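You operate a simulated robot arm through the tools that you are given. There is no shell and no other tool.

You are at the controls of a simulated robot arm. One attempt, no reset.

JOB
Pull out the top rack, tip the water out of both cups and stand them on the worktop.
Fine: tip it into the sink; push the rack back in. Set down upright: red cup, blue cup.

The check looks at the end state, three seconds after you hand in, the way a careful person would. Anything else that was tipped, shoved, dropped, spilled or broken makes it a failure.

ROBOT AND FRAMES
A 7-joint arm with a four-finger gripper, fixed in place. Base frame: the origin is at the foot of the arm, x ahead of it, y to its left, z up. Units: m, degrees, N and s.
Its first joint turns from -69.0 to 172.0 degrees. Payload 3.67 kg.
The tool frame sits at the grasp point between the pads (the TCP): z along the fingers, y along the line on which they close. The tips reach 0.028 m beyond it. Largest opening 0.112 m; the body of the gripper starts 0.073 m behind the TCP.
Orientation is told as [roll, pitch, yaw] about the base's x, y, z axes, in that order, counted from this pose: with the fingers straight down and closing along the base's y, the tool's x points along the base's -x, its y along +y and its z along -z.

CONTROLS
- The arm moves only by the tool arm_command. Its arguments are lists of equal length, an entry for each row: "grip": the finger opening in m, from 0 to 0.112; "offset": the shift along the tool's x, y, z in m, a list of three; "turn": the turn, a rotation vector about the tool's x, y, z in degrees, a list of three. In form: {"grip": [grip, ...], "offset": [[x, y, z], ...], "turn": [[ax, ay, az], ...]}. A call has 1 to 20 rows; each row is the pose to reach, as a shift and turn from the pose commanded when the call began, along the tool's axes at that moment. Rows are played at 5 a second. More than 0.05 m and 8.6 degrees between two rows, or a gripper value outside its range, and nothing of the call is played. A pose out of reach is approached as far as the arm can. The call stops where the force on the tool passes 70 N (or 10 N more than at its start, if that is more) or the arm is blocked; 0.2 s more then pass. Each finger halts on what it meets, pressing with about 21 N; the grip force reading is that of the motor and also rises with nothing between the fingers. The clock runs only during rows and for 0.2 s after the last one: add rows that repeat a pose to give the fingers time. It gives the time, the measured TCP pose, the force on the tool (base axes), the opening and the grip force at its end, in the units of the frame above (readings bear some noise), with the torque about the TCP (base axes, N m) and any sound that the robot's microphone picked up.
- Cameras (640 x 400 px; columns grow to the right, rows downward): "scene" is fixed at [0.2228, 0.5001, 1.2735]; the picture's right is [-0.77, -0.63, 0.00], its down [-0.25, 0.31, -0.92] and it looks along [0.58, -0.71, -0.40] (base axes); focal length 292 px, centre (320, 200). "wrist" rides on the gripper at [0.06, -0.018, -0.104] in the tool frame; the picture's right is [0.29, 0.96, 0.00], its down [-0.80, 0.24, -0.55] and it looks along [-0.53, 0.16, 0.83] (tool axes); focal length 234 px, centre (320, 200). There is no depth. A picture from a camera that has moved, and an enlarged one, comes with that camera's place and axes in the base frame and with its lens.
- camera(camera): a new picture of that camera. It takes no simulated time.
- move_column(by): slides the trunk up (or, below 0, down) by that many m; the arm rides with it, the base frame stays. It gives what a move gives, with no picture.
- inspect(camera, box): a new picture of the part [left, top, right, bottom] of that camera's present view, enlarged. It takes no simulated time.
- finish_job(): hands the job in; it is judged then, once.

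Places have to be worked out from the pictures, the camera data and where the tool is seen. Open the gripper and draw the arm clear of the work before you hand the job in, unless the task says otherwise.

The tools are called as name(argument=value, ...) on one line, values as JSON. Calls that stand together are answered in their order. arm_command: Moves the arm, as the interface text tells. Its arguments: {"type":"object","properties":{"grip":{"type":"array"},"offset":{"type":"array"},"turn":{"type":"array"}},"required":["grip","offset","turn"]} The other tools are called the same way: move_column (by) slides the trunk up or down; camera (camera) takes a picture; inspect (camera, box) takes an enlarged picture of a part of a camera's view; finish_job () hands the job in.

At the start:

```text
t: 0.0
ee_pos: [0.6303, -0.3037, 1.2306]
tcp_rot: [0.2, 0.1, 0.0]
wrist_force: [-0.4, -0.4, -0.2]
torque: [0.0, -0.01, 0.0]
finger_gap: 0.1116
finger_force: 0.0
trunk travel left (down, up): [-0.375, 0.465]
```

scene: 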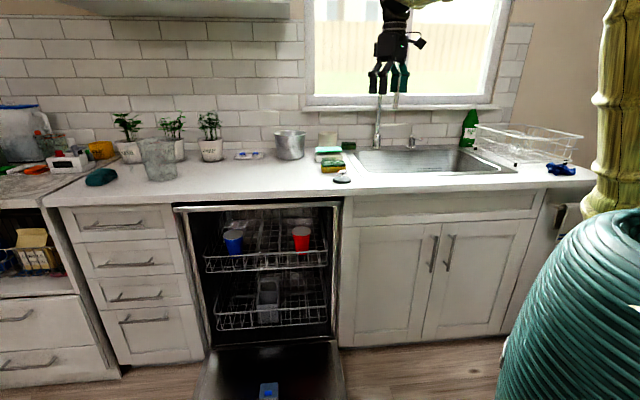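
wrist: 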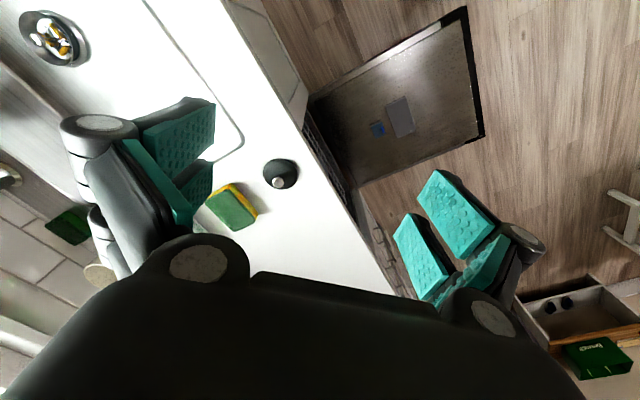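

I'll begin by looking closely at the dishwasher and worktop before anything moves.

inspect(camera="scene", box=[170, 190, 360, 350])

inspect(camera="scene", box=[270, 90, 590, 210])

inspect(camera="scene", box=[80, 100, 360, 210])

inspect(camera="scene", box=[190, 200, 350, 280])

```text
2.50 times, centred on (265, 270) of scene
camera zoom: at [0.2228, 0.5001, 1.2735], right [-0.77, -0.63, 0.0], down [-0.25, 0.31, -0.92], along [0.58, -0.71, -0.4], focal length 730 px, centre (458, 25)
```

zoom: 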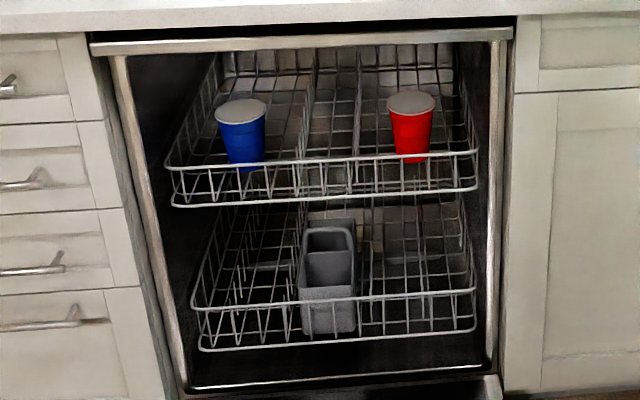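

```text
2.00 times, centred on (430, 150) of scene
camera zoom: at [0.2228, 0.5001, 1.2735], right [-0.77, -0.63, 0.0], down [-0.25, 0.31, -0.92], along [0.58, -0.71, -0.4], focal length 584 px, centre (100, 300)
```

zoom: 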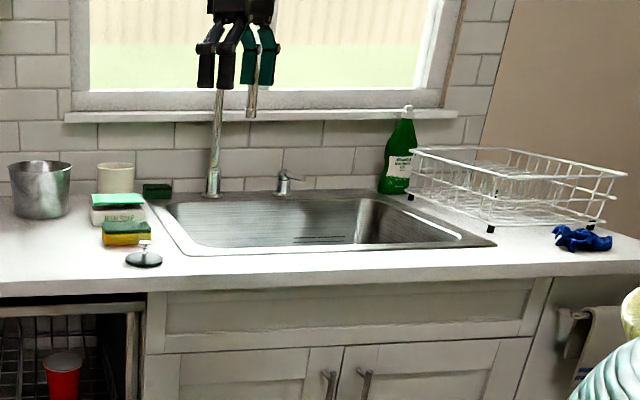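

```text
2.29 times, centred on (220, 155) of scene
camera zoom: at [0.2228, 0.5001, 1.2735], right [-0.77, -0.63, 0.0], down [-0.25, 0.31, -0.92], along [0.58, -0.71, -0.4], focal length 668 px, centre (549, 303)
```

zoom: 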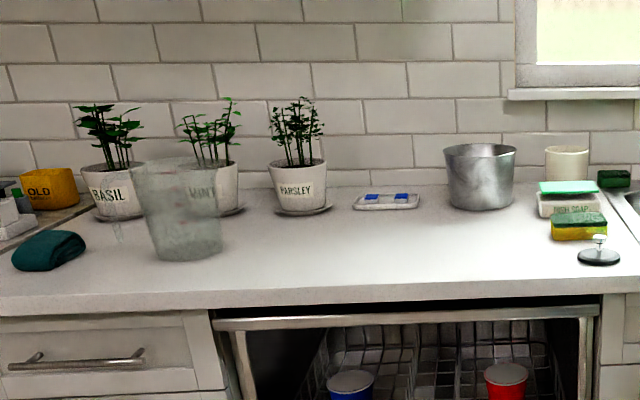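

```text
4.00 times, centred on (270, 240) of scene
camera zoom: at [0.2228, 0.5001, 1.2735], right [-0.77, -0.63, 0.0], down [-0.25, 0.31, -0.92], along [0.58, -0.71, -0.4], focal length 1168 px, centre (520, 40)
```

zoom: 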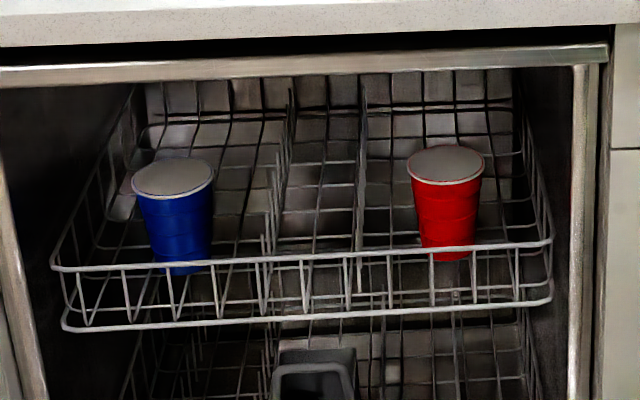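

Cups look upright and filled, near the front of the top rack; the worktop edge runs diagonally (~45°) in the base frame. I'll turn the tool to line up with the cabinets and swing in front of the dishwasher, staying high and in free space, to get a second viewpoint.

arm_command(grip=[0.112, 0.112, 0.112, 0.112, 0.112, 0.112, 0.112, 0.112], offset=[[0, 0.04, 0], [0, 0.08, 0], [0, 0.12, 0], [0, 0.16, 0], [0, 0.2, 0], [0, 0.24, 0], [0, 0.28, 0], [0, 0.3, 0]], turn=[[0, 0, 6], [0, 0, 12], [0, 0, 18], [0, 0, 24], [0, 0, 30], [0, 0, 36], [0, 0, 42], [0, 0, 45]])

camera(camera="wrist")

camera(camera="scene")

```text
t: 2.0
ee_pos: [0.6814, -0.0525, 1.2402]
tcp_rot: [3.2, 5.9, -46.4]
wrist_force: [0.6, -0.6, 0.2]
torque: [0.04, 0.01, -0.01]
finger_gap: 0.1123
finger_force: 0.0
out of reach, approached as far as the arm can: row 3, 4, 5, 6, 7, 8
trunk travel left (down, up): [-0.375, 0.465]
stopped in row 8: the arm was blocked; the commanded pose is now the measured one
```

```text
taken
camera wrist: at [0.63, -0.032, 1.3472], right [0.5, 0.86, 0.08], down [0.74, -0.47, 0.48], along [0.46, -0.18, -0.87], focal length 234 px, centre (320, 200)
```

wrist: 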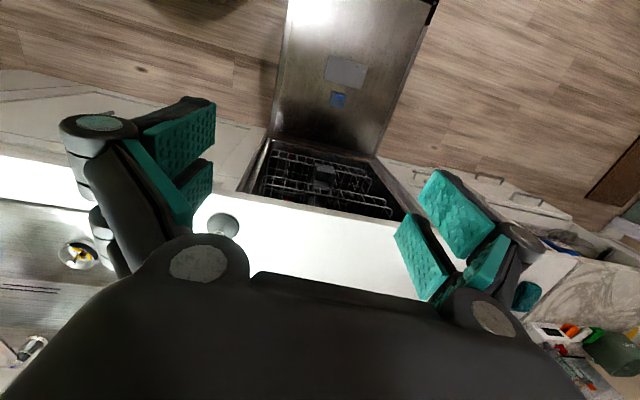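

```text
taken
```

scene: 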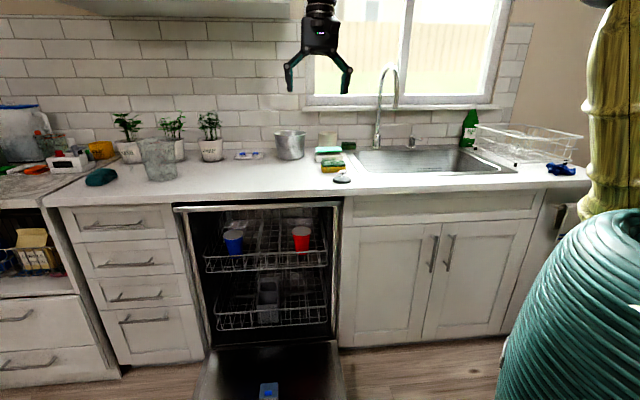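

The arm hits its limit with the tool this high, so it ended slightly tilted. Let me enlarge the wrist view of the racks to triangulate rail and counter edge before lowering.

inspect(camera="wrist", box=[220, 110, 440, 240])

inspect(camera="wrist", box=[0, 150, 260, 400])

```text
2.91 times, centred on (330, 175) of wrist
camera zoom: at [0.63, -0.032, 1.3472], right [0.5, 0.86, 0.08], down [0.74, -0.47, 0.48], along [0.46, -0.18, -0.87], focal length 681 px, centre (291, 273)
```

zoom: 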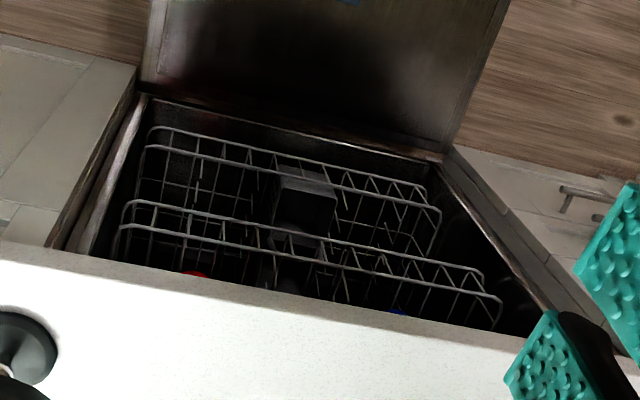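

```text
1.60 times, centred on (130, 275) of wrist
camera zoom: at [0.63, -0.032, 1.3472], right [0.5, 0.86, 0.08], down [0.74, -0.47, 0.48], along [0.46, -0.18, -0.87], focal length 375 px, centre (624, 80)
```

zoom: 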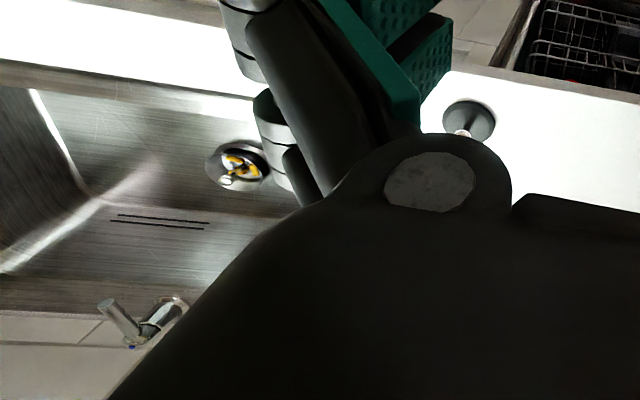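

Triangulating both views: top-rack front rail is at about n≈0.85 (depth axis toward wall), z≈0.577, spanning 0.51 m; counter edge n≈0.71, counter z≈0.90; cups ~0.08 behind the rail, rims z≈0.63. I'll level the tool and descend with the arm in the free space in front of the counter.

arm_command(grip=[0.112, 0.112, 0.08, 0.05, 0.02, 0.0], offset=[[0, 0, 0.03], [0, 0, 0.07], [0, 0, 0.11], [0, 0, 0.15], [0, 0, 0.19], [0, 0, 0.2]], turn=[[0, 0, 0], [1, -2, -0.4], [2, -4, -0.9], [3.3, -5.8, -1.4], [3.3, -5.8, -1.4], [3.3, -5.8, -1.4]])

```text
t: 3.4
ee_pos: [0.6757, -0.0291, 1.0389]
tcp_rot: [-0.1, 0.0, -45.1]
wrist_force: [0.6, 0.4, -0.1]
torque: [0.01, 0.03, 0.02]
finger_gap: 0.0
finger_force: 20.3
trunk travel left (down, up): [-0.375, 0.465]
```

Tool is level at yaw −45. Now lowering the trunk 0.30 m to bring the arm to the rack's height (free space in front of the counter).

move_column(by=-0.3)

camera(camera="scene")

camera(camera="wrist")

```text
t: 6.4
ee_pos: [0.675, -0.0281, 0.7401]
tcp_rot: [-0.1, 0.1, -45.1]
wrist_force: [-0.3, 1.3, 0.2]
torque: [-0.01, 0.01, 0.02]
finger_gap: 0.0
finger_force: 21.3
trunk travel left (down, up): [-0.075, 0.765]
```

```text
taken
```

scene: 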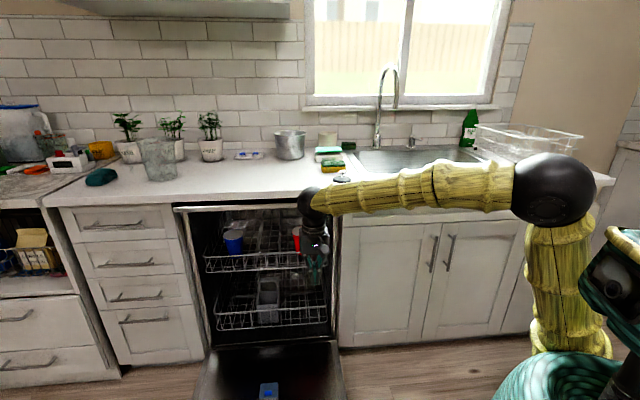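

```text
taken
camera wrist: at [0.6206, 0.0009, 0.8442], right [0.48, 0.88, 0.0], down [0.73, -0.4, 0.55], along [0.49, -0.26, -0.83], focal length 234 px, centre (320, 200)
```

wrist: 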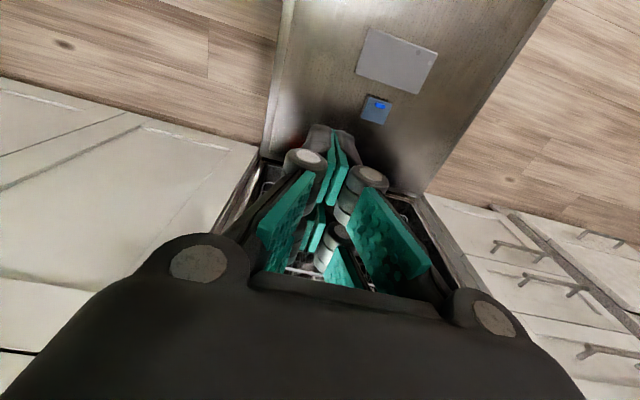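

The arm is clear and in front of the dishwasher. Now pitch the closed fingers 50° outward (toward the rack) and shift sideways to the gap between the tine rows at the rack's middle, still well in front of the rail.

arm_command(grip=[0, 0, 0, 0, 0, 0, 0], offset=[[0, 0.023, 0], [-0.01, 0.046, 0], [-0.02, 0.07, 0], [-0.04, 0.092, 0], [-0.06, 0.115, 0], [-0.08, 0.138, 0], [-0.1, 0.161, 0]], turn=[[0, -7, 0], [0, -14, 0], [0, -21, 0], [0, -28, 0], [0, -35, 0], [0, -42, 0], [0, -50, 0]])

camera(camera="wrist")

camera(camera="scene")

```text
t: 8.2
ee_pos: [0.8677, -0.0371, 0.7819]
tcp_rot: [7.9, -46.3, -53.6]
wrist_force: [0.4, -0.3, -0.1]
torque: [-0.02, 0.03, 0.0]
finger_gap: 0.0
finger_force: 20.9
trunk travel left (down, up): [-0.075, 0.765]
stopped in row 7: the arm was blocked; the commanded pose is now the measured one
```

```text
taken
camera wrist: at [0.7739, 0.0356, 0.8093], right [0.59, 0.8, -0.12], down [0.21, -0.01, 0.98], along [0.78, -0.6, -0.17], focal length 234 px, centre (320, 200)
```

wrist: 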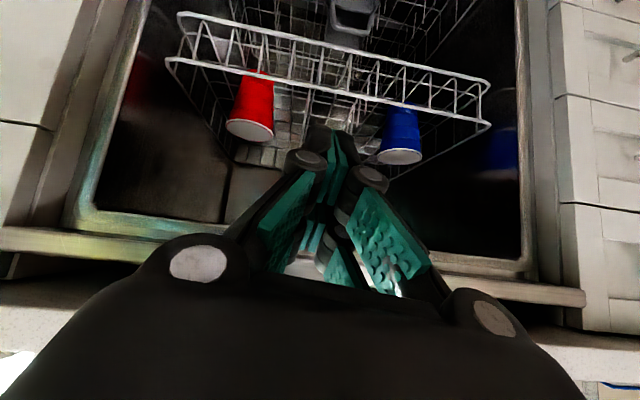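

```text
taken
```

scene: 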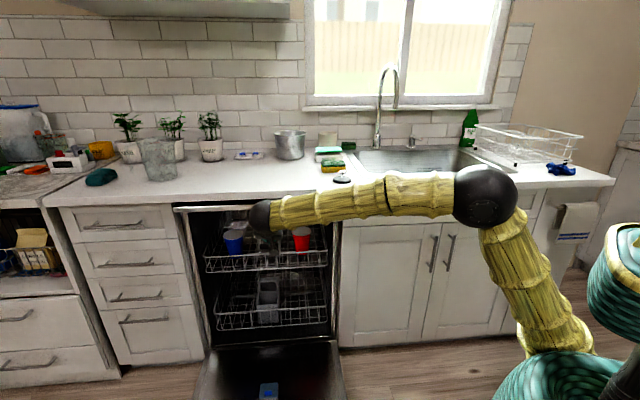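

The wrist ran into its limits at that azimuth (arm comes in from the side). Both views agree on cup positions (red n≈0.93,t≈0.48; blue n≈0.93,t≈0.775; rims z≈0.63). I'll re-aim the tool more radially (yaw ≈ −15°, 50° outward tilt), which suits hooking equally well.

arm_command(grip=[0, 0, 0, 0, 0, 0], offset=[[0.002, -0.007, 0.007], [0.004, -0.014, 0.014], [0.006, -0.02, 0.021], [0.008, -0.027, 0.028], [0.0105, -0.034, 0.035], [0.0125, -0.04, 0.0426]], turn=[[-3.5, -0.3, -4.35], [-7, -0.6, -8.7], [-10.5, -0.9, -13.05], [-14, -1.3, -17.4], [-17.5, -1.6, -21.75], [-20.9, -1.9, -26.1]])

camera(camera="wrist")

camera(camera="scene")

```text
t: 9.6
ee_pos: [0.8551, -0.0758, 0.7405]
tcp_rot: [-0.5, -50.1, -14.3]
wrist_force: [-0.4, 0.8, 0.8]
torque: [0.0, -0.03, 0.0]
finger_gap: 0.0
finger_force: 21.1
trunk travel left (down, up): [-0.075, 0.765]
```

```text
taken
camera wrist: at [0.736, -0.0627, 0.762], right [0.06, 0.97, -0.23], down [0.15, 0.22, 0.97], along [0.99, -0.09, -0.13], focal length 234 px, centre (320, 200)
```

wrist: 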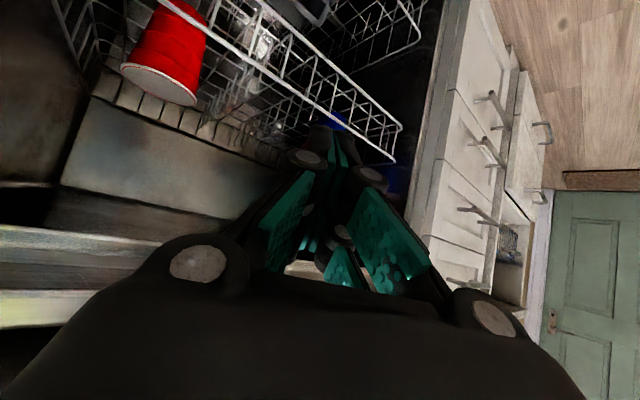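

```text
taken
```

scene: 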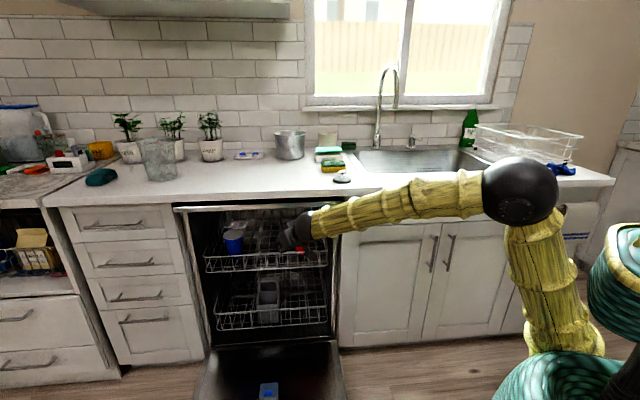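

Pose reached as commanded with no contact. I'll drop the trunk another 0.07 m so the forearm stays well below the counter edge when reaching in.

move_column(by=-0.07)

```text
t: 10.7
ee_pos: [0.8551, -0.0777, 0.6724]
tcp_rot: [-0.6, -50.1, -14.4]
wrist_force: [-0.4, 0.1, 1.0]
torque: [0.01, 0.01, -0.04]
finger_gap: 0.0
finger_force: 20.5
trunk travel left (down, up): [-0.005, 0.835]
```

Now advance to just above and in front of the rail (n≈0.835, z≈0.66), in small steps.

arm_command(grip=[0, 0, 0, 0, 0, 0], offset=[[-0.018, -0.005, 0.025], [-0.037, -0.01, 0.05], [-0.055, -0.0155, 0.075], [-0.073, -0.0206, 0.1], [-0.092, -0.026, 0.125], [-0.11, -0.0309, 0.1497]], turn=[[0, 0, 0], [0, 0, 0], [0, 0, 0], [0, 0, 0], [0, 0, 0], [0, 0, 0]])

camera(camera="wrist")

camera(camera="scene")

inspect(camera="scene", box=[190, 190, 360, 290])

```text
t: 12.1
ee_pos: [1.0275, -0.1526, 0.6581]
tcp_rot: [-1.0, -50.0, -13.9]
wrist_force: [0.6, -0.2, 0.9]
torque: [0.0, 0.05, -0.02]
finger_gap: 0.0002
finger_force: 20.9
trunk travel left (down, up): [-0.005, 0.835]
```

```text
taken
camera wrist: at [0.9086, -0.14, 0.6788], right [0.07, 0.97, -0.23], down [0.15, 0.22, 0.96], along [0.99, -0.1, -0.13], focal length 234 px, centre (320, 200)
```

wrist: 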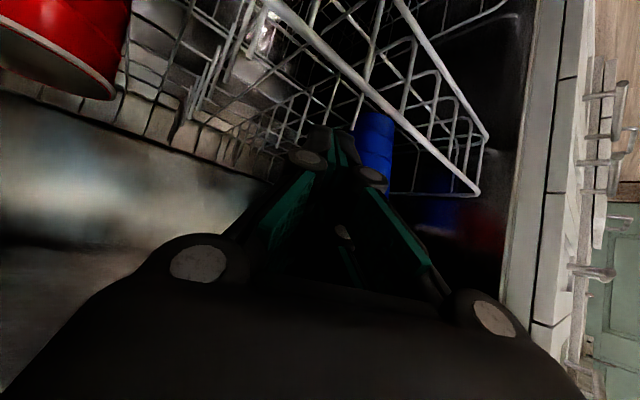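

```text
taken
```

scene: 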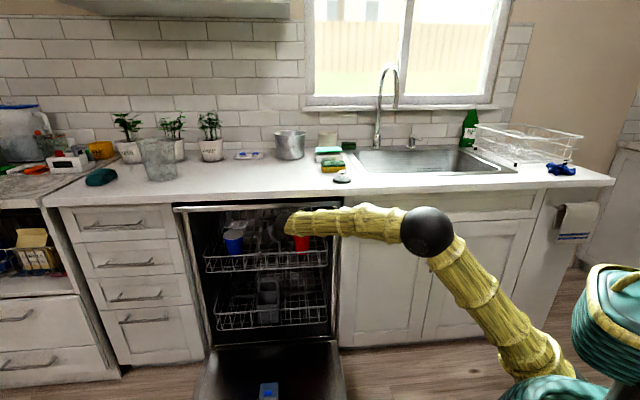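

```text
3.76 times, centred on (275, 240) of scene
camera zoom: at [0.2228, 0.5001, 1.2735], right [-0.77, -0.63, 0.0], down [-0.25, 0.31, -0.92], along [0.58, -0.71, -0.4], focal length 1100 px, centre (489, 49)
```

zoom: 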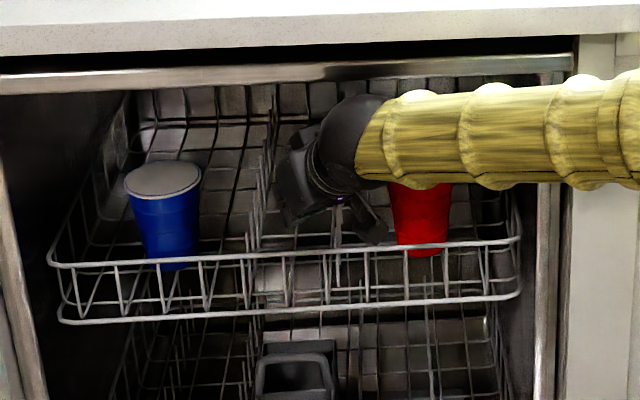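

The tool is where expected: fingertips just above/before the rail, between tine rows and clear of both cups. Now go over the rail and drop the closed fingers behind it.

arm_command(grip=[0, 0, 0, 0, 0], offset=[[0.002, -0.0135, 0.031], [0.0038, -0.0269, 0.0623], [0.015, -0.026, 0.069], [0.026, -0.025, 0.076], [0.0357, -0.0243, 0.0833]], turn=[[0, 0, 0], [0, 0, 0], [0, 0, 0], [0, 0, 0], [0, 0, 0]])

camera(camera="wrist")

inspect(camera="scene", box=[190, 190, 360, 290])

```text
t: 13.3
ee_pos: [1.0589, -0.1885, 0.5771]
tcp_rot: [-0.9, -50.0, -14.3]
wrist_force: [0.2, -1.3, -0.7]
torque: [-0.02, 0.0, -0.01]
finger_gap: 0.0
finger_force: 21.2
trunk travel left (down, up): [-0.005, 0.835]
```

```text
taken
camera wrist: at [0.941, -0.1757, 0.5971], right [0.07, 0.97, -0.23], down [0.15, 0.22, 0.96], along [0.99, -0.1, -0.13], focal length 234 px, centre (320, 200)
```

wrist: 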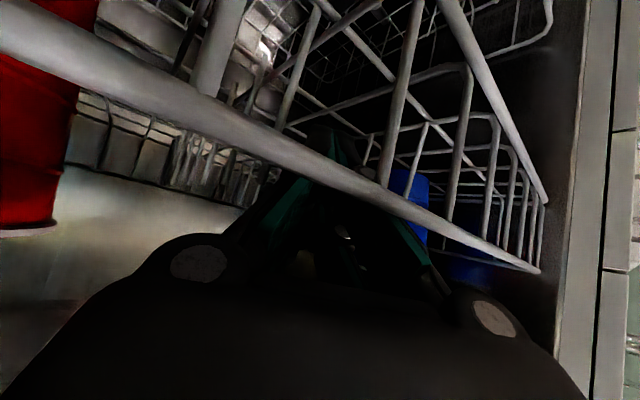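

```text
3.76 times, centred on (275, 240) of scene
camera zoom: at [0.2228, 0.5001, 1.2735], right [-0.77, -0.63, 0.0], down [-0.25, 0.31, -0.92], along [0.58, -0.71, -0.4], focal length 1100 px, centre (489, 49)
```

zoom: 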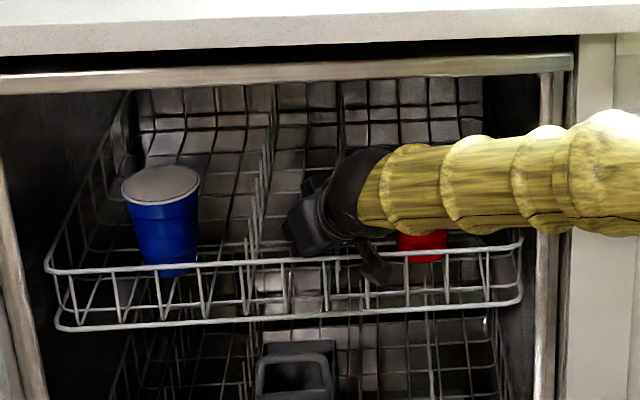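

The rail now lies in front of the fingers with the tips behind and below it. Pull gently straight out (−n), watching the force.

arm_command(grip=[0, 0, 0, 0, 0, 0, 0, 0, 0, 0], offset=[[0.0028, 0.0026, -0.0033], [0.0055, 0.0051, -0.0066], [0.0083, 0.0077, -0.0099], [0.0111, 0.0102, -0.0132], [0.0138, 0.0128, -0.0165], [0.0194, 0.0179, -0.0231], [0.0249, 0.023, -0.0297], [0.0332, 0.0306, -0.0395], [0.0415, 0.0383, -0.0494], [0.0498, 0.0459, -0.0593]], turn=[[0, 0, 0], [0, 0, 0], [0, 0, 0], [0, 0, 0], [0, 0, 0], [0, 0, 0], [0, 0, 0], [0, 0, 0], [0, 0, 0], [0, 0, 0]])

inspect(camera="scene", box=[180, 190, 360, 310])

```text
t: 15.1
ee_pos: [1.0288, -0.1603, 0.5754]
tcp_rot: [1.4, -50.4, -16.4]
wrist_force: [40.5, 40.0, 22.4]
torque: [0.96, 1.37, -1.77]
finger_gap: 0.006
finger_force: 35.5
trunk travel left (down, up): [-0.005, 0.835]
stopped in row 9: the force on the tool passed its limit at 88 N (the readings are from after the stop); the commanded pose is now the measured one
```

```text
3.33 times, centred on (270, 250) of scene
camera zoom: at [0.2228, 0.5001, 1.2735], right [-0.77, -0.63, 0.0], down [-0.25, 0.31, -0.92], along [0.58, -0.71, -0.4], focal length 974 px, centre (487, 33)
```

zoom: 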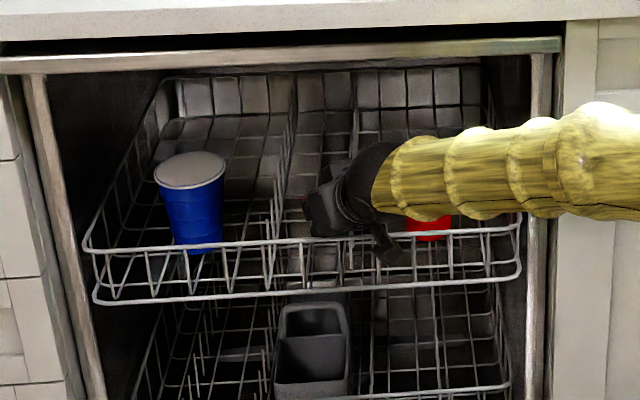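

The rack has slid out ~4 cm, but a sideways load built up and the fingers were pried 6 mm apart, so a wire seems wedged between them. Let me look closely before continuing.

camera(camera="wrist")

inspect(camera="wrist", box=[220, 90, 460, 240])

inspect(camera="scene", box=[240, 220, 340, 290])

```text
taken
camera wrist: at [0.9095, -0.146, 0.5957], right [0.08, 0.97, -0.21], down [0.14, 0.2, 0.97], along [0.99, -0.11, -0.12], focal length 234 px, centre (320, 200)
```

wrist: 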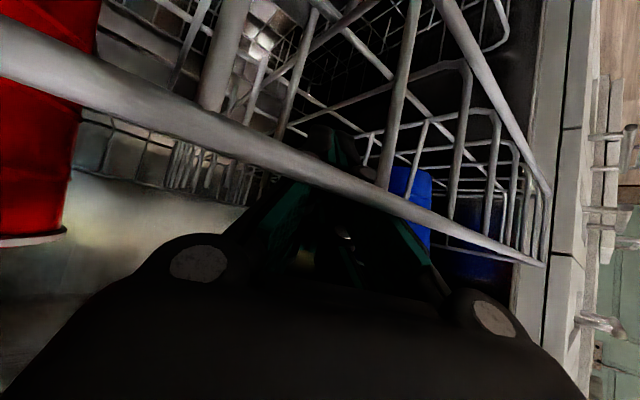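

```text
2.67 times, centred on (340, 165) of wrist
camera zoom: at [0.9095, -0.146, 0.5957], right [0.08, 0.97, -0.21], down [0.14, 0.2, 0.97], along [0.99, -0.11, -0.12], focal length 624 px, centre (267, 293)
```

zoom: 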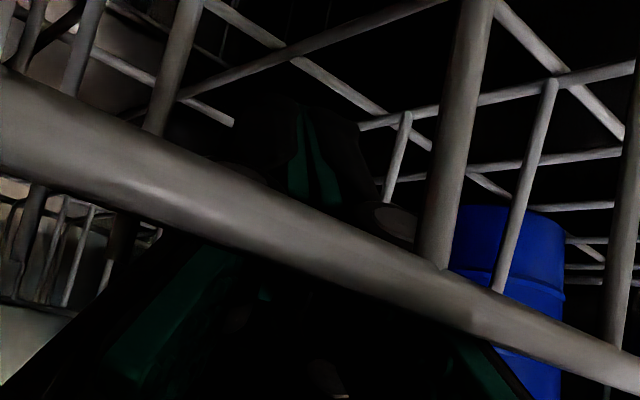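

```text
5.71 times, centred on (290, 255) of scene
camera zoom: at [0.2228, 0.5001, 1.2735], right [-0.77, -0.63, 0.0], down [-0.25, 0.31, -0.92], along [0.58, -0.71, -0.4], focal length 1669 px, centre (491, -114)
```

zoom: 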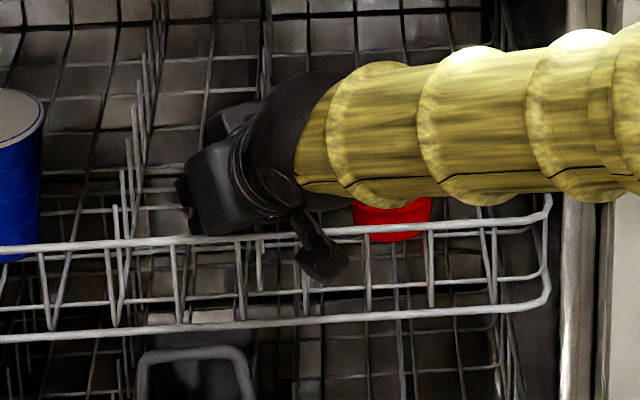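

The torque reading puts the contact right at the rail: its wire is caught on the finger knuckles sideways because of the skew. I'll relieve the load (slightly inward and left), lift out, and instead clamp the rail between the fingers.

arm_command(grip=[0, 0, 0, 0, 0, 0], offset=[[-0.0057, -0.0007, 0.0069], [-0.0099, -0.0034, 0.0119], [-0.0175, -0.0034, 0.0055], [-0.0252, -0.0034, -0.0009], [-0.0405, -0.0034, -0.0137], [-0.0635, -0.0034, -0.033]], turn=[[0, 0, 0], [0, 0, 0], [0, 0, 0], [0, 0, 0], [0, 0, 0], [0, 0, 0]])

camera(camera="wrist")

inspect(camera="scene", box=[180, 190, 360, 310])

```text
t: 16.5
ee_pos: [1.0394, -0.1718, 0.6427]
tcp_rot: [0.8, -49.9, -16.2]
wrist_force: [0.4, -0.1, -0.2]
torque: [-0.01, -0.02, -0.02]
finger_gap: 0.0
finger_force: 35.5
trunk travel left (down, up): [-0.005, 0.835]
```

```text
taken
camera wrist: at [0.9215, -0.1568, 0.6632], right [0.08, 0.97, -0.21], down [0.15, 0.2, 0.97], along [0.99, -0.11, -0.13], focal length 234 px, centre (320, 200)
```

wrist: 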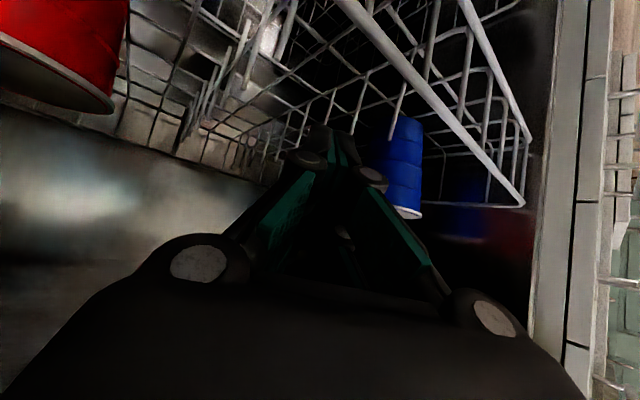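

```text
3.33 times, centred on (270, 250) of scene
camera zoom: at [0.2228, 0.5001, 1.2735], right [-0.77, -0.63, 0.0], down [-0.25, 0.31, -0.92], along [0.58, -0.71, -0.4], focal length 974 px, centre (487, 33)
```

zoom: 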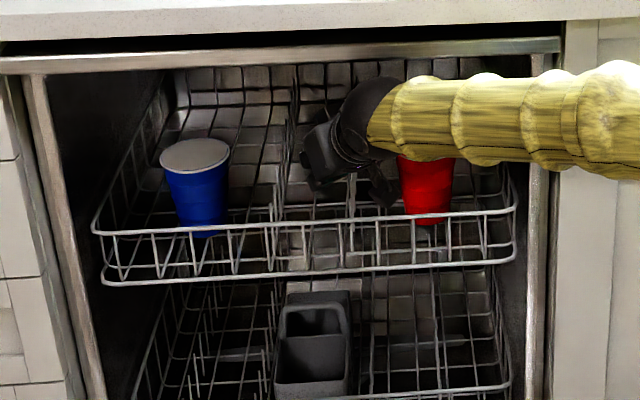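

The rack slid back nearly to its start (fine), cups undisturbed. I'll back off a little and roll the gripper about its own axis so the fingers will close across the rail.

arm_command(grip=[0, 0, 0, 0, 0, 0, 0, 0, 0, 0, 0], offset=[[0.0055, 0.0145, -0.03], [0.0107, 0.0291, -0.0595], [0.0107, 0.0291, -0.0595], [0.0107, 0.0291, -0.0595], [0.0107, 0.0291, -0.0595], [0.0107, 0.0291, -0.0595], [0.0107, 0.0291, -0.0595], [0.0107, 0.0291, -0.0595], [0.0107, 0.0291, -0.0595], [0.0107, 0.0291, -0.0595], [0.0107, 0.0291, -0.0595]], turn=[[0, 0, 0], [0, 0, -2], [0, 0, -10], [0, 0, -18], [0, 0, -26], [0, 0, -34], [0, 0, -42], [0, 0, -50], [0, 0, -58], [0, 0, -66], [0, 0, -70.4]])

camera(camera="wrist")

inspect(camera="scene", box=[180, 190, 360, 310])

```text
t: 18.9
ee_pos: [0.9972, -0.1297, 0.6734]
tcp_rot: [-48.2, -15.3, 61.3]
wrist_force: [-0.5, 0.4, 0.6]
torque: [-0.02, 0.0, 0.03]
finger_gap: 0.0
finger_force: 35.8
trunk travel left (down, up): [-0.005, 0.835]
```

```text
taken
camera wrist: at [0.901, -0.1681, 0.7364], right [-0.6, 0.23, -0.76], down [-0.16, 0.9, 0.39], along [0.78, 0.36, -0.51], focal length 234 px, centre (320, 200)
```

wrist: 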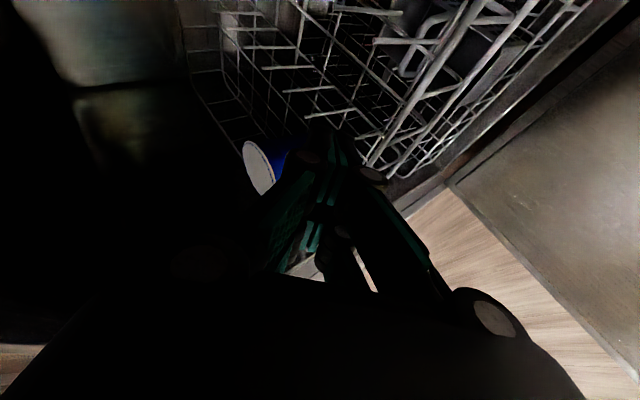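

```text
3.33 times, centred on (270, 250) of scene
camera zoom: at [0.2228, 0.5001, 1.2735], right [-0.77, -0.63, 0.0], down [-0.25, 0.31, -0.92], along [0.58, -0.71, -0.4], focal length 974 px, centre (487, 33)
```

zoom: 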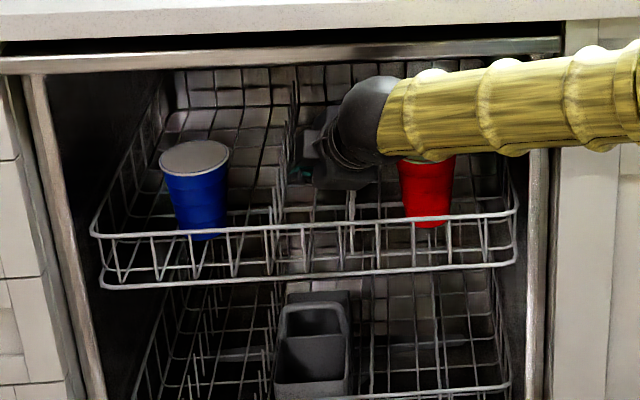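

Roll done; the fingers now close across the rail. Let me zoom on the rail near the fingers to choose a gap between its vertical wires.

inspect(camera="scene", box=[195, 230, 335, 300])

inspect(camera="scene", box=[240, 225, 320, 275])

```text
4.57 times, centred on (265, 265) of scene
camera zoom: at [0.2228, 0.5001, 1.2735], right [-0.77, -0.63, 0.0], down [-0.25, 0.31, -0.92], along [0.58, -0.71, -0.4], focal length 1335 px, centre (571, -97)
```

zoom: 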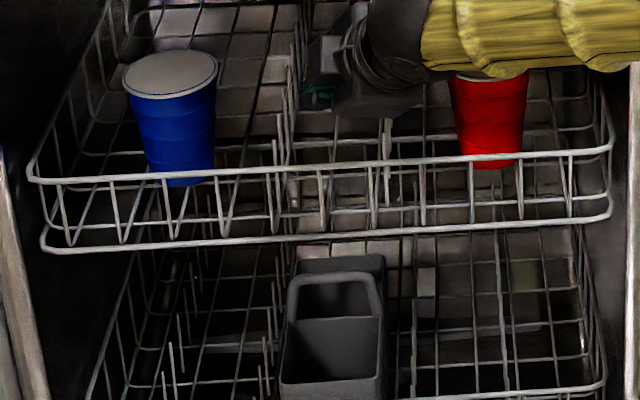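

```text
8.00 times, centred on (280, 250) of scene
camera zoom: at [0.2228, 0.5001, 1.2735], right [-0.77, -0.63, 0.0], down [-0.25, 0.31, -0.92], along [0.58, -0.71, -0.4], focal length 2337 px, centre (640, -200)
```

zoom: 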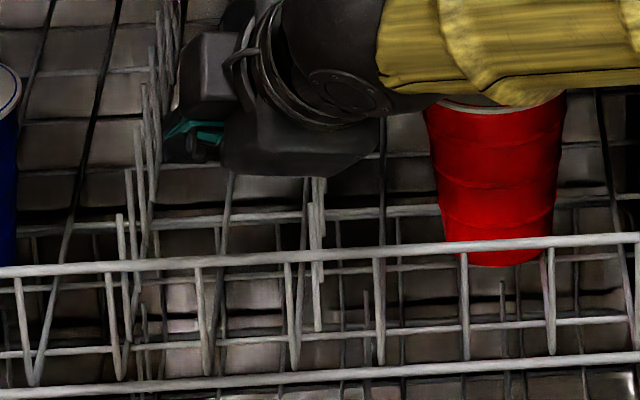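

Vertical wires are ~4.7 cm apart; a gap is centred right at t≈0.616. Shift onto the approach line with the fingers open 6 cm, then advance so the rail sits between the pads.

arm_command(grip=[0.03, 0.06, 0.06, 0.06, 0.06, 0.06, 0.06, 0.06], offset=[[0.0168, 0.0207, 0.0037], [0.0336, 0.0415, 0.0075], [0.0336, 0.0415, 0.0075], [0.0336, 0.0415, 0.02], [0.0336, 0.0415, 0.035], [0.0336, 0.0415, 0.05], [0.0336, 0.0415, 0.065], [0.0336, 0.0415, 0.0775]], turn=[[0, 0, 0], [0, 0, 0], [0, 0, 0], [0, 0, 0], [0, 0, 0], [0, 0, 0], [0, 0, 0], [0, 0, 0]])

camera(camera="wrist")

inspect(camera="scene", box=[240, 225, 320, 275])

```text
t: 20.7
ee_pos: [1.0185, -0.1545, 0.5844]
tcp_rot: [-48.2, -15.4, 61.3]
wrist_force: [-0.2, 0.3, -0.4]
torque: [0.0, 0.01, 0.0]
finger_gap: 0.06
finger_force: 0.2
trunk travel left (down, up): [-0.005, 0.835]
```

```text
taken
camera wrist: at [0.923, -0.192, 0.6478], right [-0.6, 0.23, -0.76], down [-0.16, 0.9, 0.4], along [0.78, 0.36, -0.51], focal length 234 px, centre (320, 200)
```

wrist: 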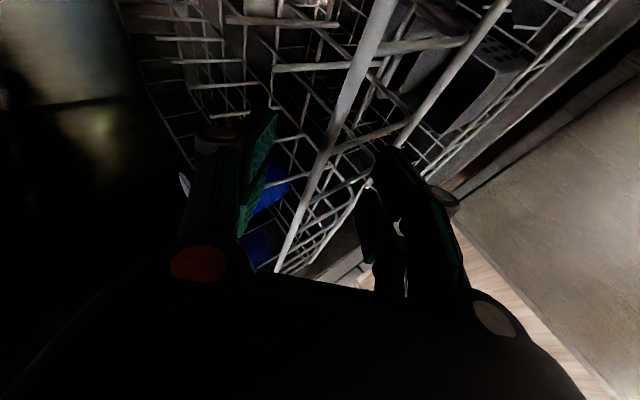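

```text
8.00 times, centred on (280, 250) of scene
camera zoom: at [0.2228, 0.5001, 1.2735], right [-0.77, -0.63, 0.0], down [-0.25, 0.31, -0.92], along [0.58, -0.71, -0.4], focal length 2337 px, centre (640, -200)
```

zoom: 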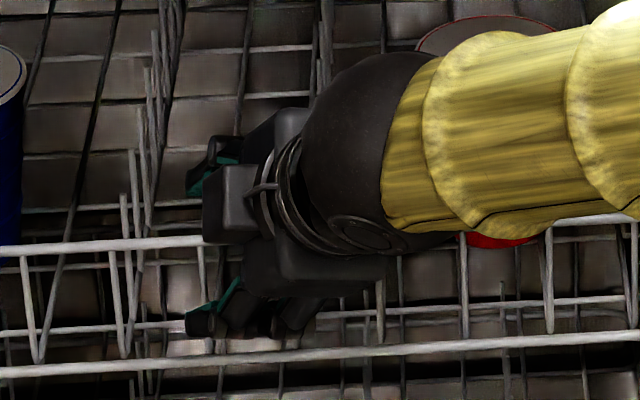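

The rail runs cleanly between the pads with ~0 force. Close the fingers on it gradually.

arm_command(grip=[0.05, 0.04, 0.03, 0.02, 0.01, 0.0, 0.0, 0.0], offset=[[0, 0, 0], [0, 0, 0], [0, 0, 0], [0, 0, 0], [0, 0, 0], [0, 0, 0], [0, 0, 0], [0, 0, 0]], turn=[[0, 0, 0], [0, 0, 0], [0, 0, 0], [0, 0, 0], [0, 0, 0], [0, 0, 0], [0, 0, 0], [0, 0, 0]])

camera(camera="wrist")

inspect(camera="scene", box=[240, 225, 320, 275])

```text
t: 22.5
ee_pos: [1.0195, -0.152, 0.5836]
tcp_rot: [-48.1, -15.4, 61.5]
wrist_force: [-27.7, 34.2, -12.3]
torque: [1.31, 1.29, -0.52]
finger_gap: 0.0407
finger_force: 20.9
trunk travel left (down, up): [-0.005, 0.835]
```

```text
taken
camera wrist: at [0.9232, -0.1902, 0.6473], right [-0.6, 0.23, -0.76], down [-0.16, 0.9, 0.4], along [0.78, 0.36, -0.51], focal length 234 px, centre (320, 200)
```

wrist: 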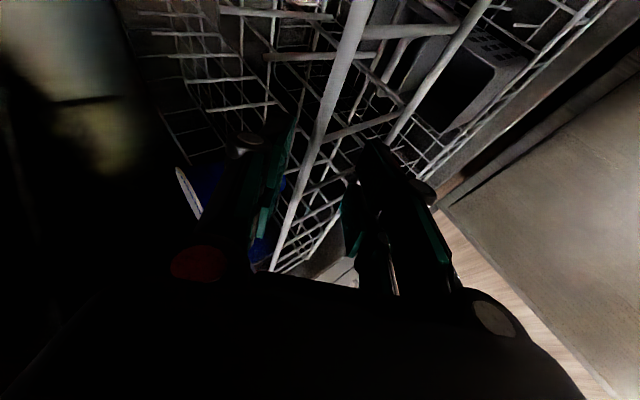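

```text
8.00 times, centred on (280, 250) of scene
camera zoom: at [0.2228, 0.5001, 1.2735], right [-0.77, -0.63, 0.0], down [-0.25, 0.31, -0.92], along [0.58, -0.71, -0.4], focal length 2337 px, centre (640, -200)
```

zoom: 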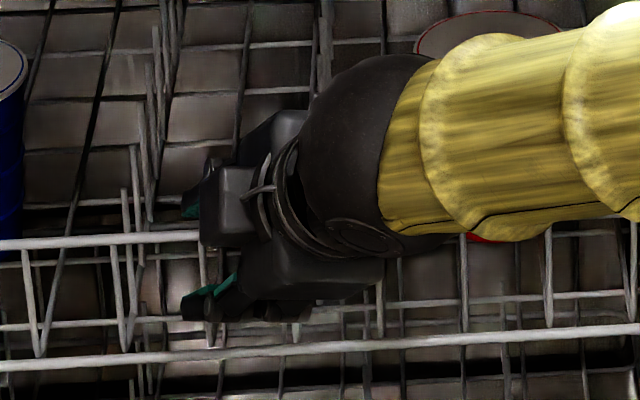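

The lower finger is pushing on the vertical wires (rack at its inner stop), so clamping isn't clean. The rack itself slides easily, so I'll reopen to 6 cm and just hook the upper finger's flat pad behind the rail: lower the tool ~1.7 cm, then check.

arm_command(grip=[0.06, 0.06, 0.06, 0.06], offset=[[0, 0, 0], [0, 0, 0], [0.0017, 0.0073, 0.0043], [0.0034, 0.0147, 0.0086]], turn=[[0, 0, 0], [0, 0, 0], [0, 0, 0], [0, 0, 0]])

camera(camera="wrist")

inspect(camera="scene", box=[240, 225, 320, 275])

```text
t: 23.5
ee_pos: [1.0163, -0.1494, 0.567]
tcp_rot: [-48.2, -15.4, 61.3]
wrist_force: [0.3, 0.7, 0.0]
torque: [0.02, 0.03, 0.02]
finger_gap: 0.06
finger_force: 0.1
trunk travel left (down, up): [-0.005, 0.835]
```

```text
taken
camera wrist: at [0.9203, -0.1892, 0.6304], right [-0.6, 0.23, -0.76], down [-0.16, 0.9, 0.4], along [0.78, 0.36, -0.51], focal length 234 px, centre (320, 200)
```

wrist: 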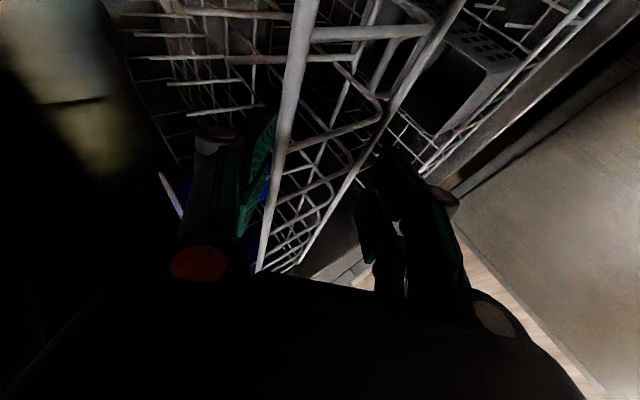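

```text
8.00 times, centred on (280, 250) of scene
camera zoom: at [0.2228, 0.5001, 1.2735], right [-0.77, -0.63, 0.0], down [-0.25, 0.31, -0.92], along [0.58, -0.71, -0.4], focal length 2337 px, centre (640, -200)
```

zoom: 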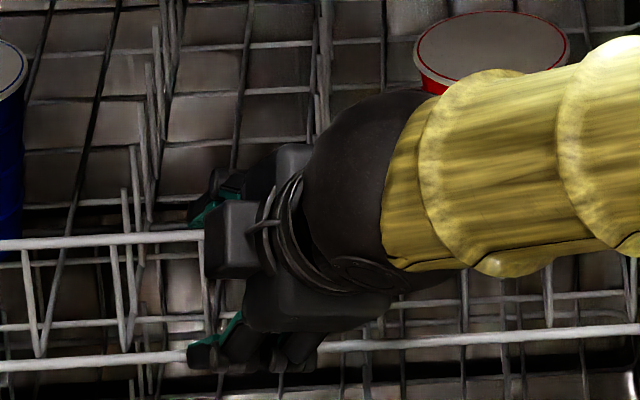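

The rail is now snug beside the upper finger's pad with zero load. Pull straight out, ramping up gently.

arm_command(grip=[0.06, 0.06, 0.06, 0.06, 0.06, 0.06, 0.06, 0.06], offset=[[-0.0013, 0.0035, -0.0034], [-0.0027, 0.0069, -0.0067], [-0.0046, 0.0118, -0.0114], [-0.0067, 0.0173, -0.0168], [-0.0094, 0.0242, -0.0235], [-0.0121, 0.0311, -0.0302], [-0.0147, 0.0381, -0.0369], [-0.0174, 0.045, -0.0436]], turn=[[0, 0, 0], [0, 0, 0], [0, 0, 0], [0, 0, 0], [0, 0, 0], [0, 0, 0], [0, 0, 0], [0, 0, 0]])

camera(camera="wrist")

inspect(camera="scene", box=[180, 190, 360, 310])

```text
t: 25.1
ee_pos: [0.9881, -0.1403, 0.5489]
tcp_rot: [-46.5, -16.8, 59.8]
wrist_force: [35.0, 36.0, 30.3]
torque: [-1.01, 0.06, 2.65]
finger_gap: 0.0716
finger_force: 10.5
trunk travel left (down, up): [-0.005, 0.835]
stopped in row 8: the force on the tool passed its limit at 78 N (the readings are from after the stop); the commanded pose is now the measured one
```

```text
taken
camera wrist: at [0.8921, -0.1799, 0.6125], right [-0.61, 0.27, -0.75], down [-0.14, 0.89, 0.43], along [0.78, 0.36, -0.5], focal length 234 px, centre (320, 200)
```

wrist: 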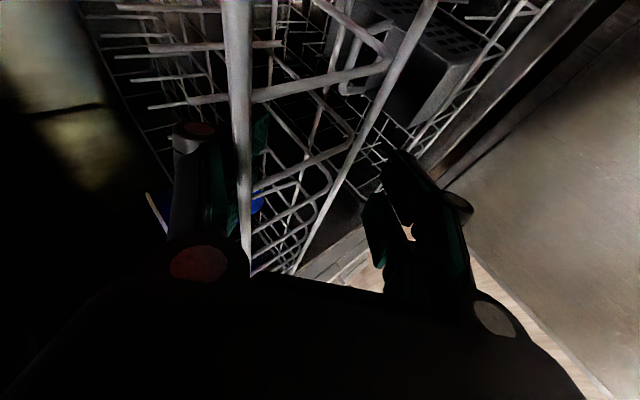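

```text
3.33 times, centred on (270, 250) of scene
camera zoom: at [0.2228, 0.5001, 1.2735], right [-0.77, -0.63, 0.0], down [-0.25, 0.31, -0.92], along [0.58, -0.71, -0.4], focal length 974 px, centre (487, 33)
```

zoom: 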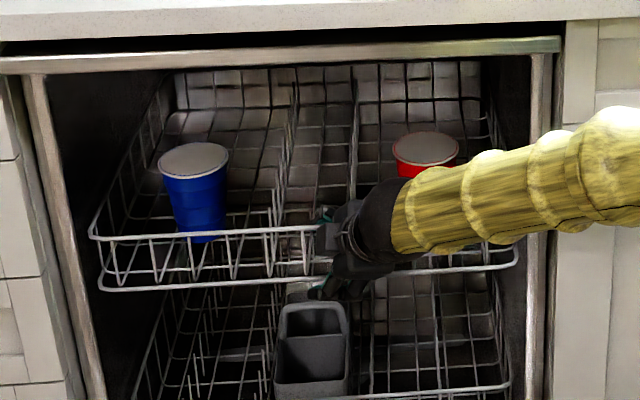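

The rack still hasn't followed and the tool was deflected sideways/down rather than just back. I need to see the whole arm to tell whether a link is obstructed.

camera(camera="scene")

inspect(camera="scene", box=[240, 225, 340, 285])

```text
taken
```

scene: 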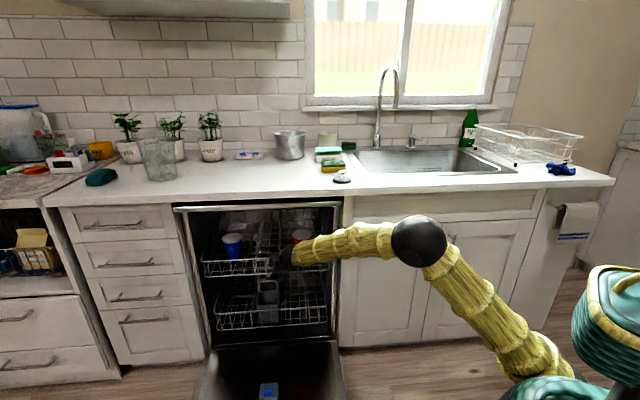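

```text
6.40 times, centred on (290, 255) of scene
camera zoom: at [0.2228, 0.5001, 1.2735], right [-0.77, -0.63, 0.0], down [-0.25, 0.31, -0.92], along [0.58, -0.71, -0.4], focal length 1870 px, centre (512, -152)
```

zoom: 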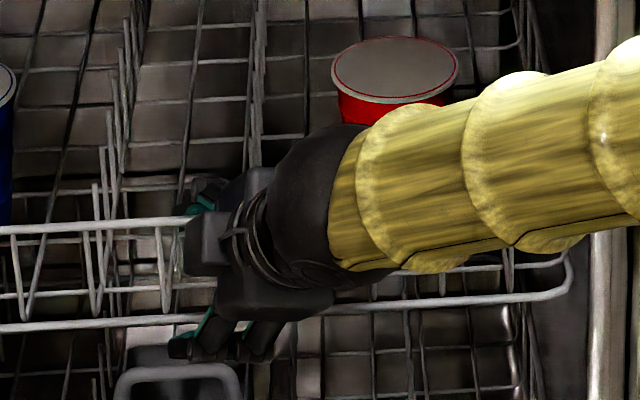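

I suspect the arm (elbow near the cabinet front, trunk fully down) rather than the rack. I'll lift the finger off the rail first, then test the same backward motion in free space.

arm_command(grip=[0.06, 0.06, 0.06, 0.06, 0.06], offset=[[-0.0056, -0.0054, -0.0034], [-0.0113, -0.0108, -0.0067], [-0.0202, -0.0216, -0.0143], [-0.0266, -0.0397, -0.0304], [-0.0331, -0.0577, -0.0464]], turn=[[0, 0, 0], [0, 0, 0], [0, 0, 0], [0, 0, 0], [0, 0, 0]])

inspect(camera="scene", box=[180, 190, 360, 310])

```text
t: 26.3
ee_pos: [0.9953, -0.1376, 0.623]
tcp_rot: [-46.0, -16.3, 59.3]
wrist_force: [-0.7, -0.5, 0.2]
torque: [0.01, -0.03, -0.02]
finger_gap: 0.06
finger_force: 0.1
trunk travel left (down, up): [-0.005, 0.835]
```

```text
3.33 times, centred on (270, 250) of scene
camera zoom: at [0.2228, 0.5001, 1.2735], right [-0.77, -0.63, 0.0], down [-0.25, 0.31, -0.92], along [0.58, -0.71, -0.4], focal length 974 px, centre (487, 33)
```

zoom: 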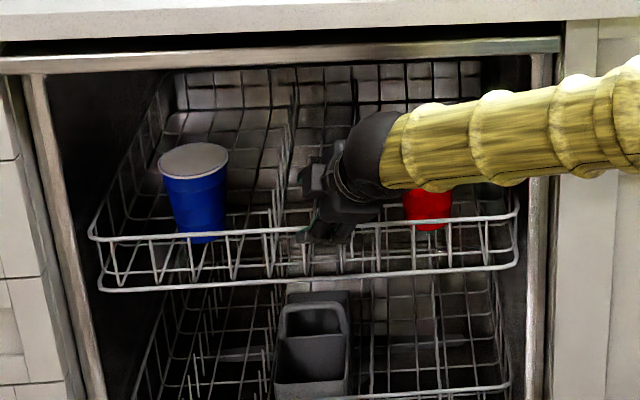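

Clear with zero force. Now the diagnostic: the same outward pull direction, 10 cm, touching nothing.

arm_command(grip=[0.06, 0.06, 0.06, 0.06, 0.06], offset=[[-0.0054, 0.0138, -0.0134], [-0.0107, 0.0277, -0.0268], [-0.0161, 0.0415, -0.0402], [-0.0214, 0.0554, -0.0536], [-0.0268, 0.0692, -0.067]], turn=[[0, 0, 0], [0, 0, 0], [0, 0, 0], [0, 0, 0], [0, 0, 0]])

camera(camera="scene")

```text
t: 27.7
ee_pos: [0.9324, -0.1079, 0.632]
tcp_rot: [-43.4, -19.8, 56.0]
wrist_force: [-0.6, 0.6, -0.7]
torque: [0.0, 0.02, 0.01]
finger_gap: 0.0601
finger_force: 0.1
trunk travel left (down, up): [-0.005, 0.835]
stopped in row 5: the arm was blocked; the commanded pose is now the measured one
```

```text
taken
```

scene: 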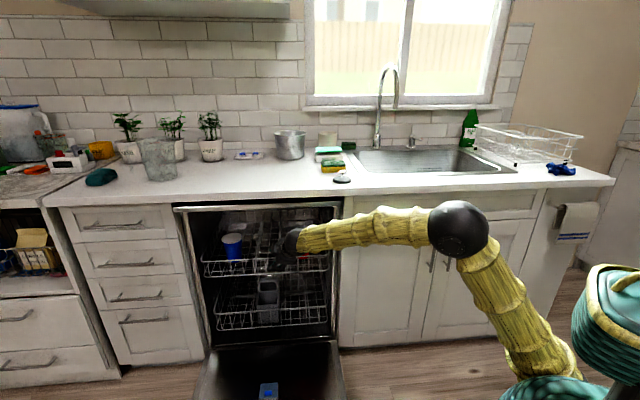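

Even in free space the arm blocks in this rolled wrist posture, so it's a joint limit of that posture, not the rack. I'll unroll the wrist back to the earlier comfortable orientation (yaw −15°, tilt 50°), rising a little.

arm_command(grip=[0.04, 0.0, 0.0, 0.0, 0.0, 0.0, 0.0, 0.0, 0.0], offset=[[-0.014, -0.01, -0.017], [-0.028, -0.02, -0.034], [-0.0415, -0.0306, -0.05], [-0.0415, -0.0306, -0.05], [-0.0415, -0.0306, -0.05], [-0.0415, -0.0306, -0.05], [-0.0415, -0.0306, -0.05], [-0.0415, -0.0306, -0.05], [-0.0415, -0.0306, -0.05]], turn=[[0.3, -0.3, 7], [0.5, -0.6, 14], [0.7, -0.9, 21], [1, -1.2, 28.5], [1.2, -1.5, 36], [1.5, -1.8, 43.5], [1.8, -2.1, 51], [2, -2.4, 58], [2.2, -2.6, 62.75]])

camera(camera="scene")

```text
t: 29.9
ee_pos: [0.9366, -0.1424, 0.7275]
tcp_rot: [9.6, -48.7, -25.0]
wrist_force: [0.0, -0.7, -0.1]
torque: [0.01, 0.0, -0.02]
finger_gap: 0.0
finger_force: 21.2
trunk travel left (down, up): [-0.005, 0.835]
stopped in row 9: the arm was blocked; the commanded pose is now the measured one
```

```text
taken
```

scene: 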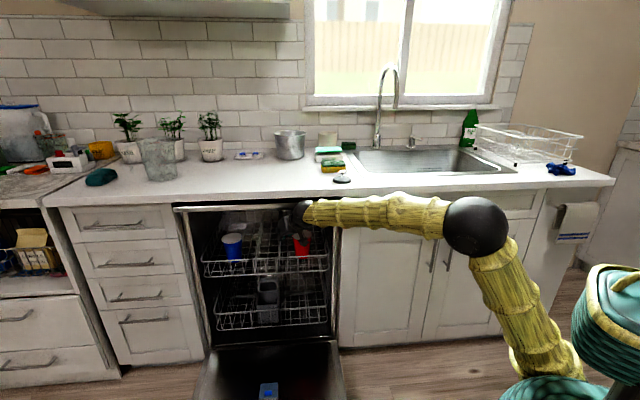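

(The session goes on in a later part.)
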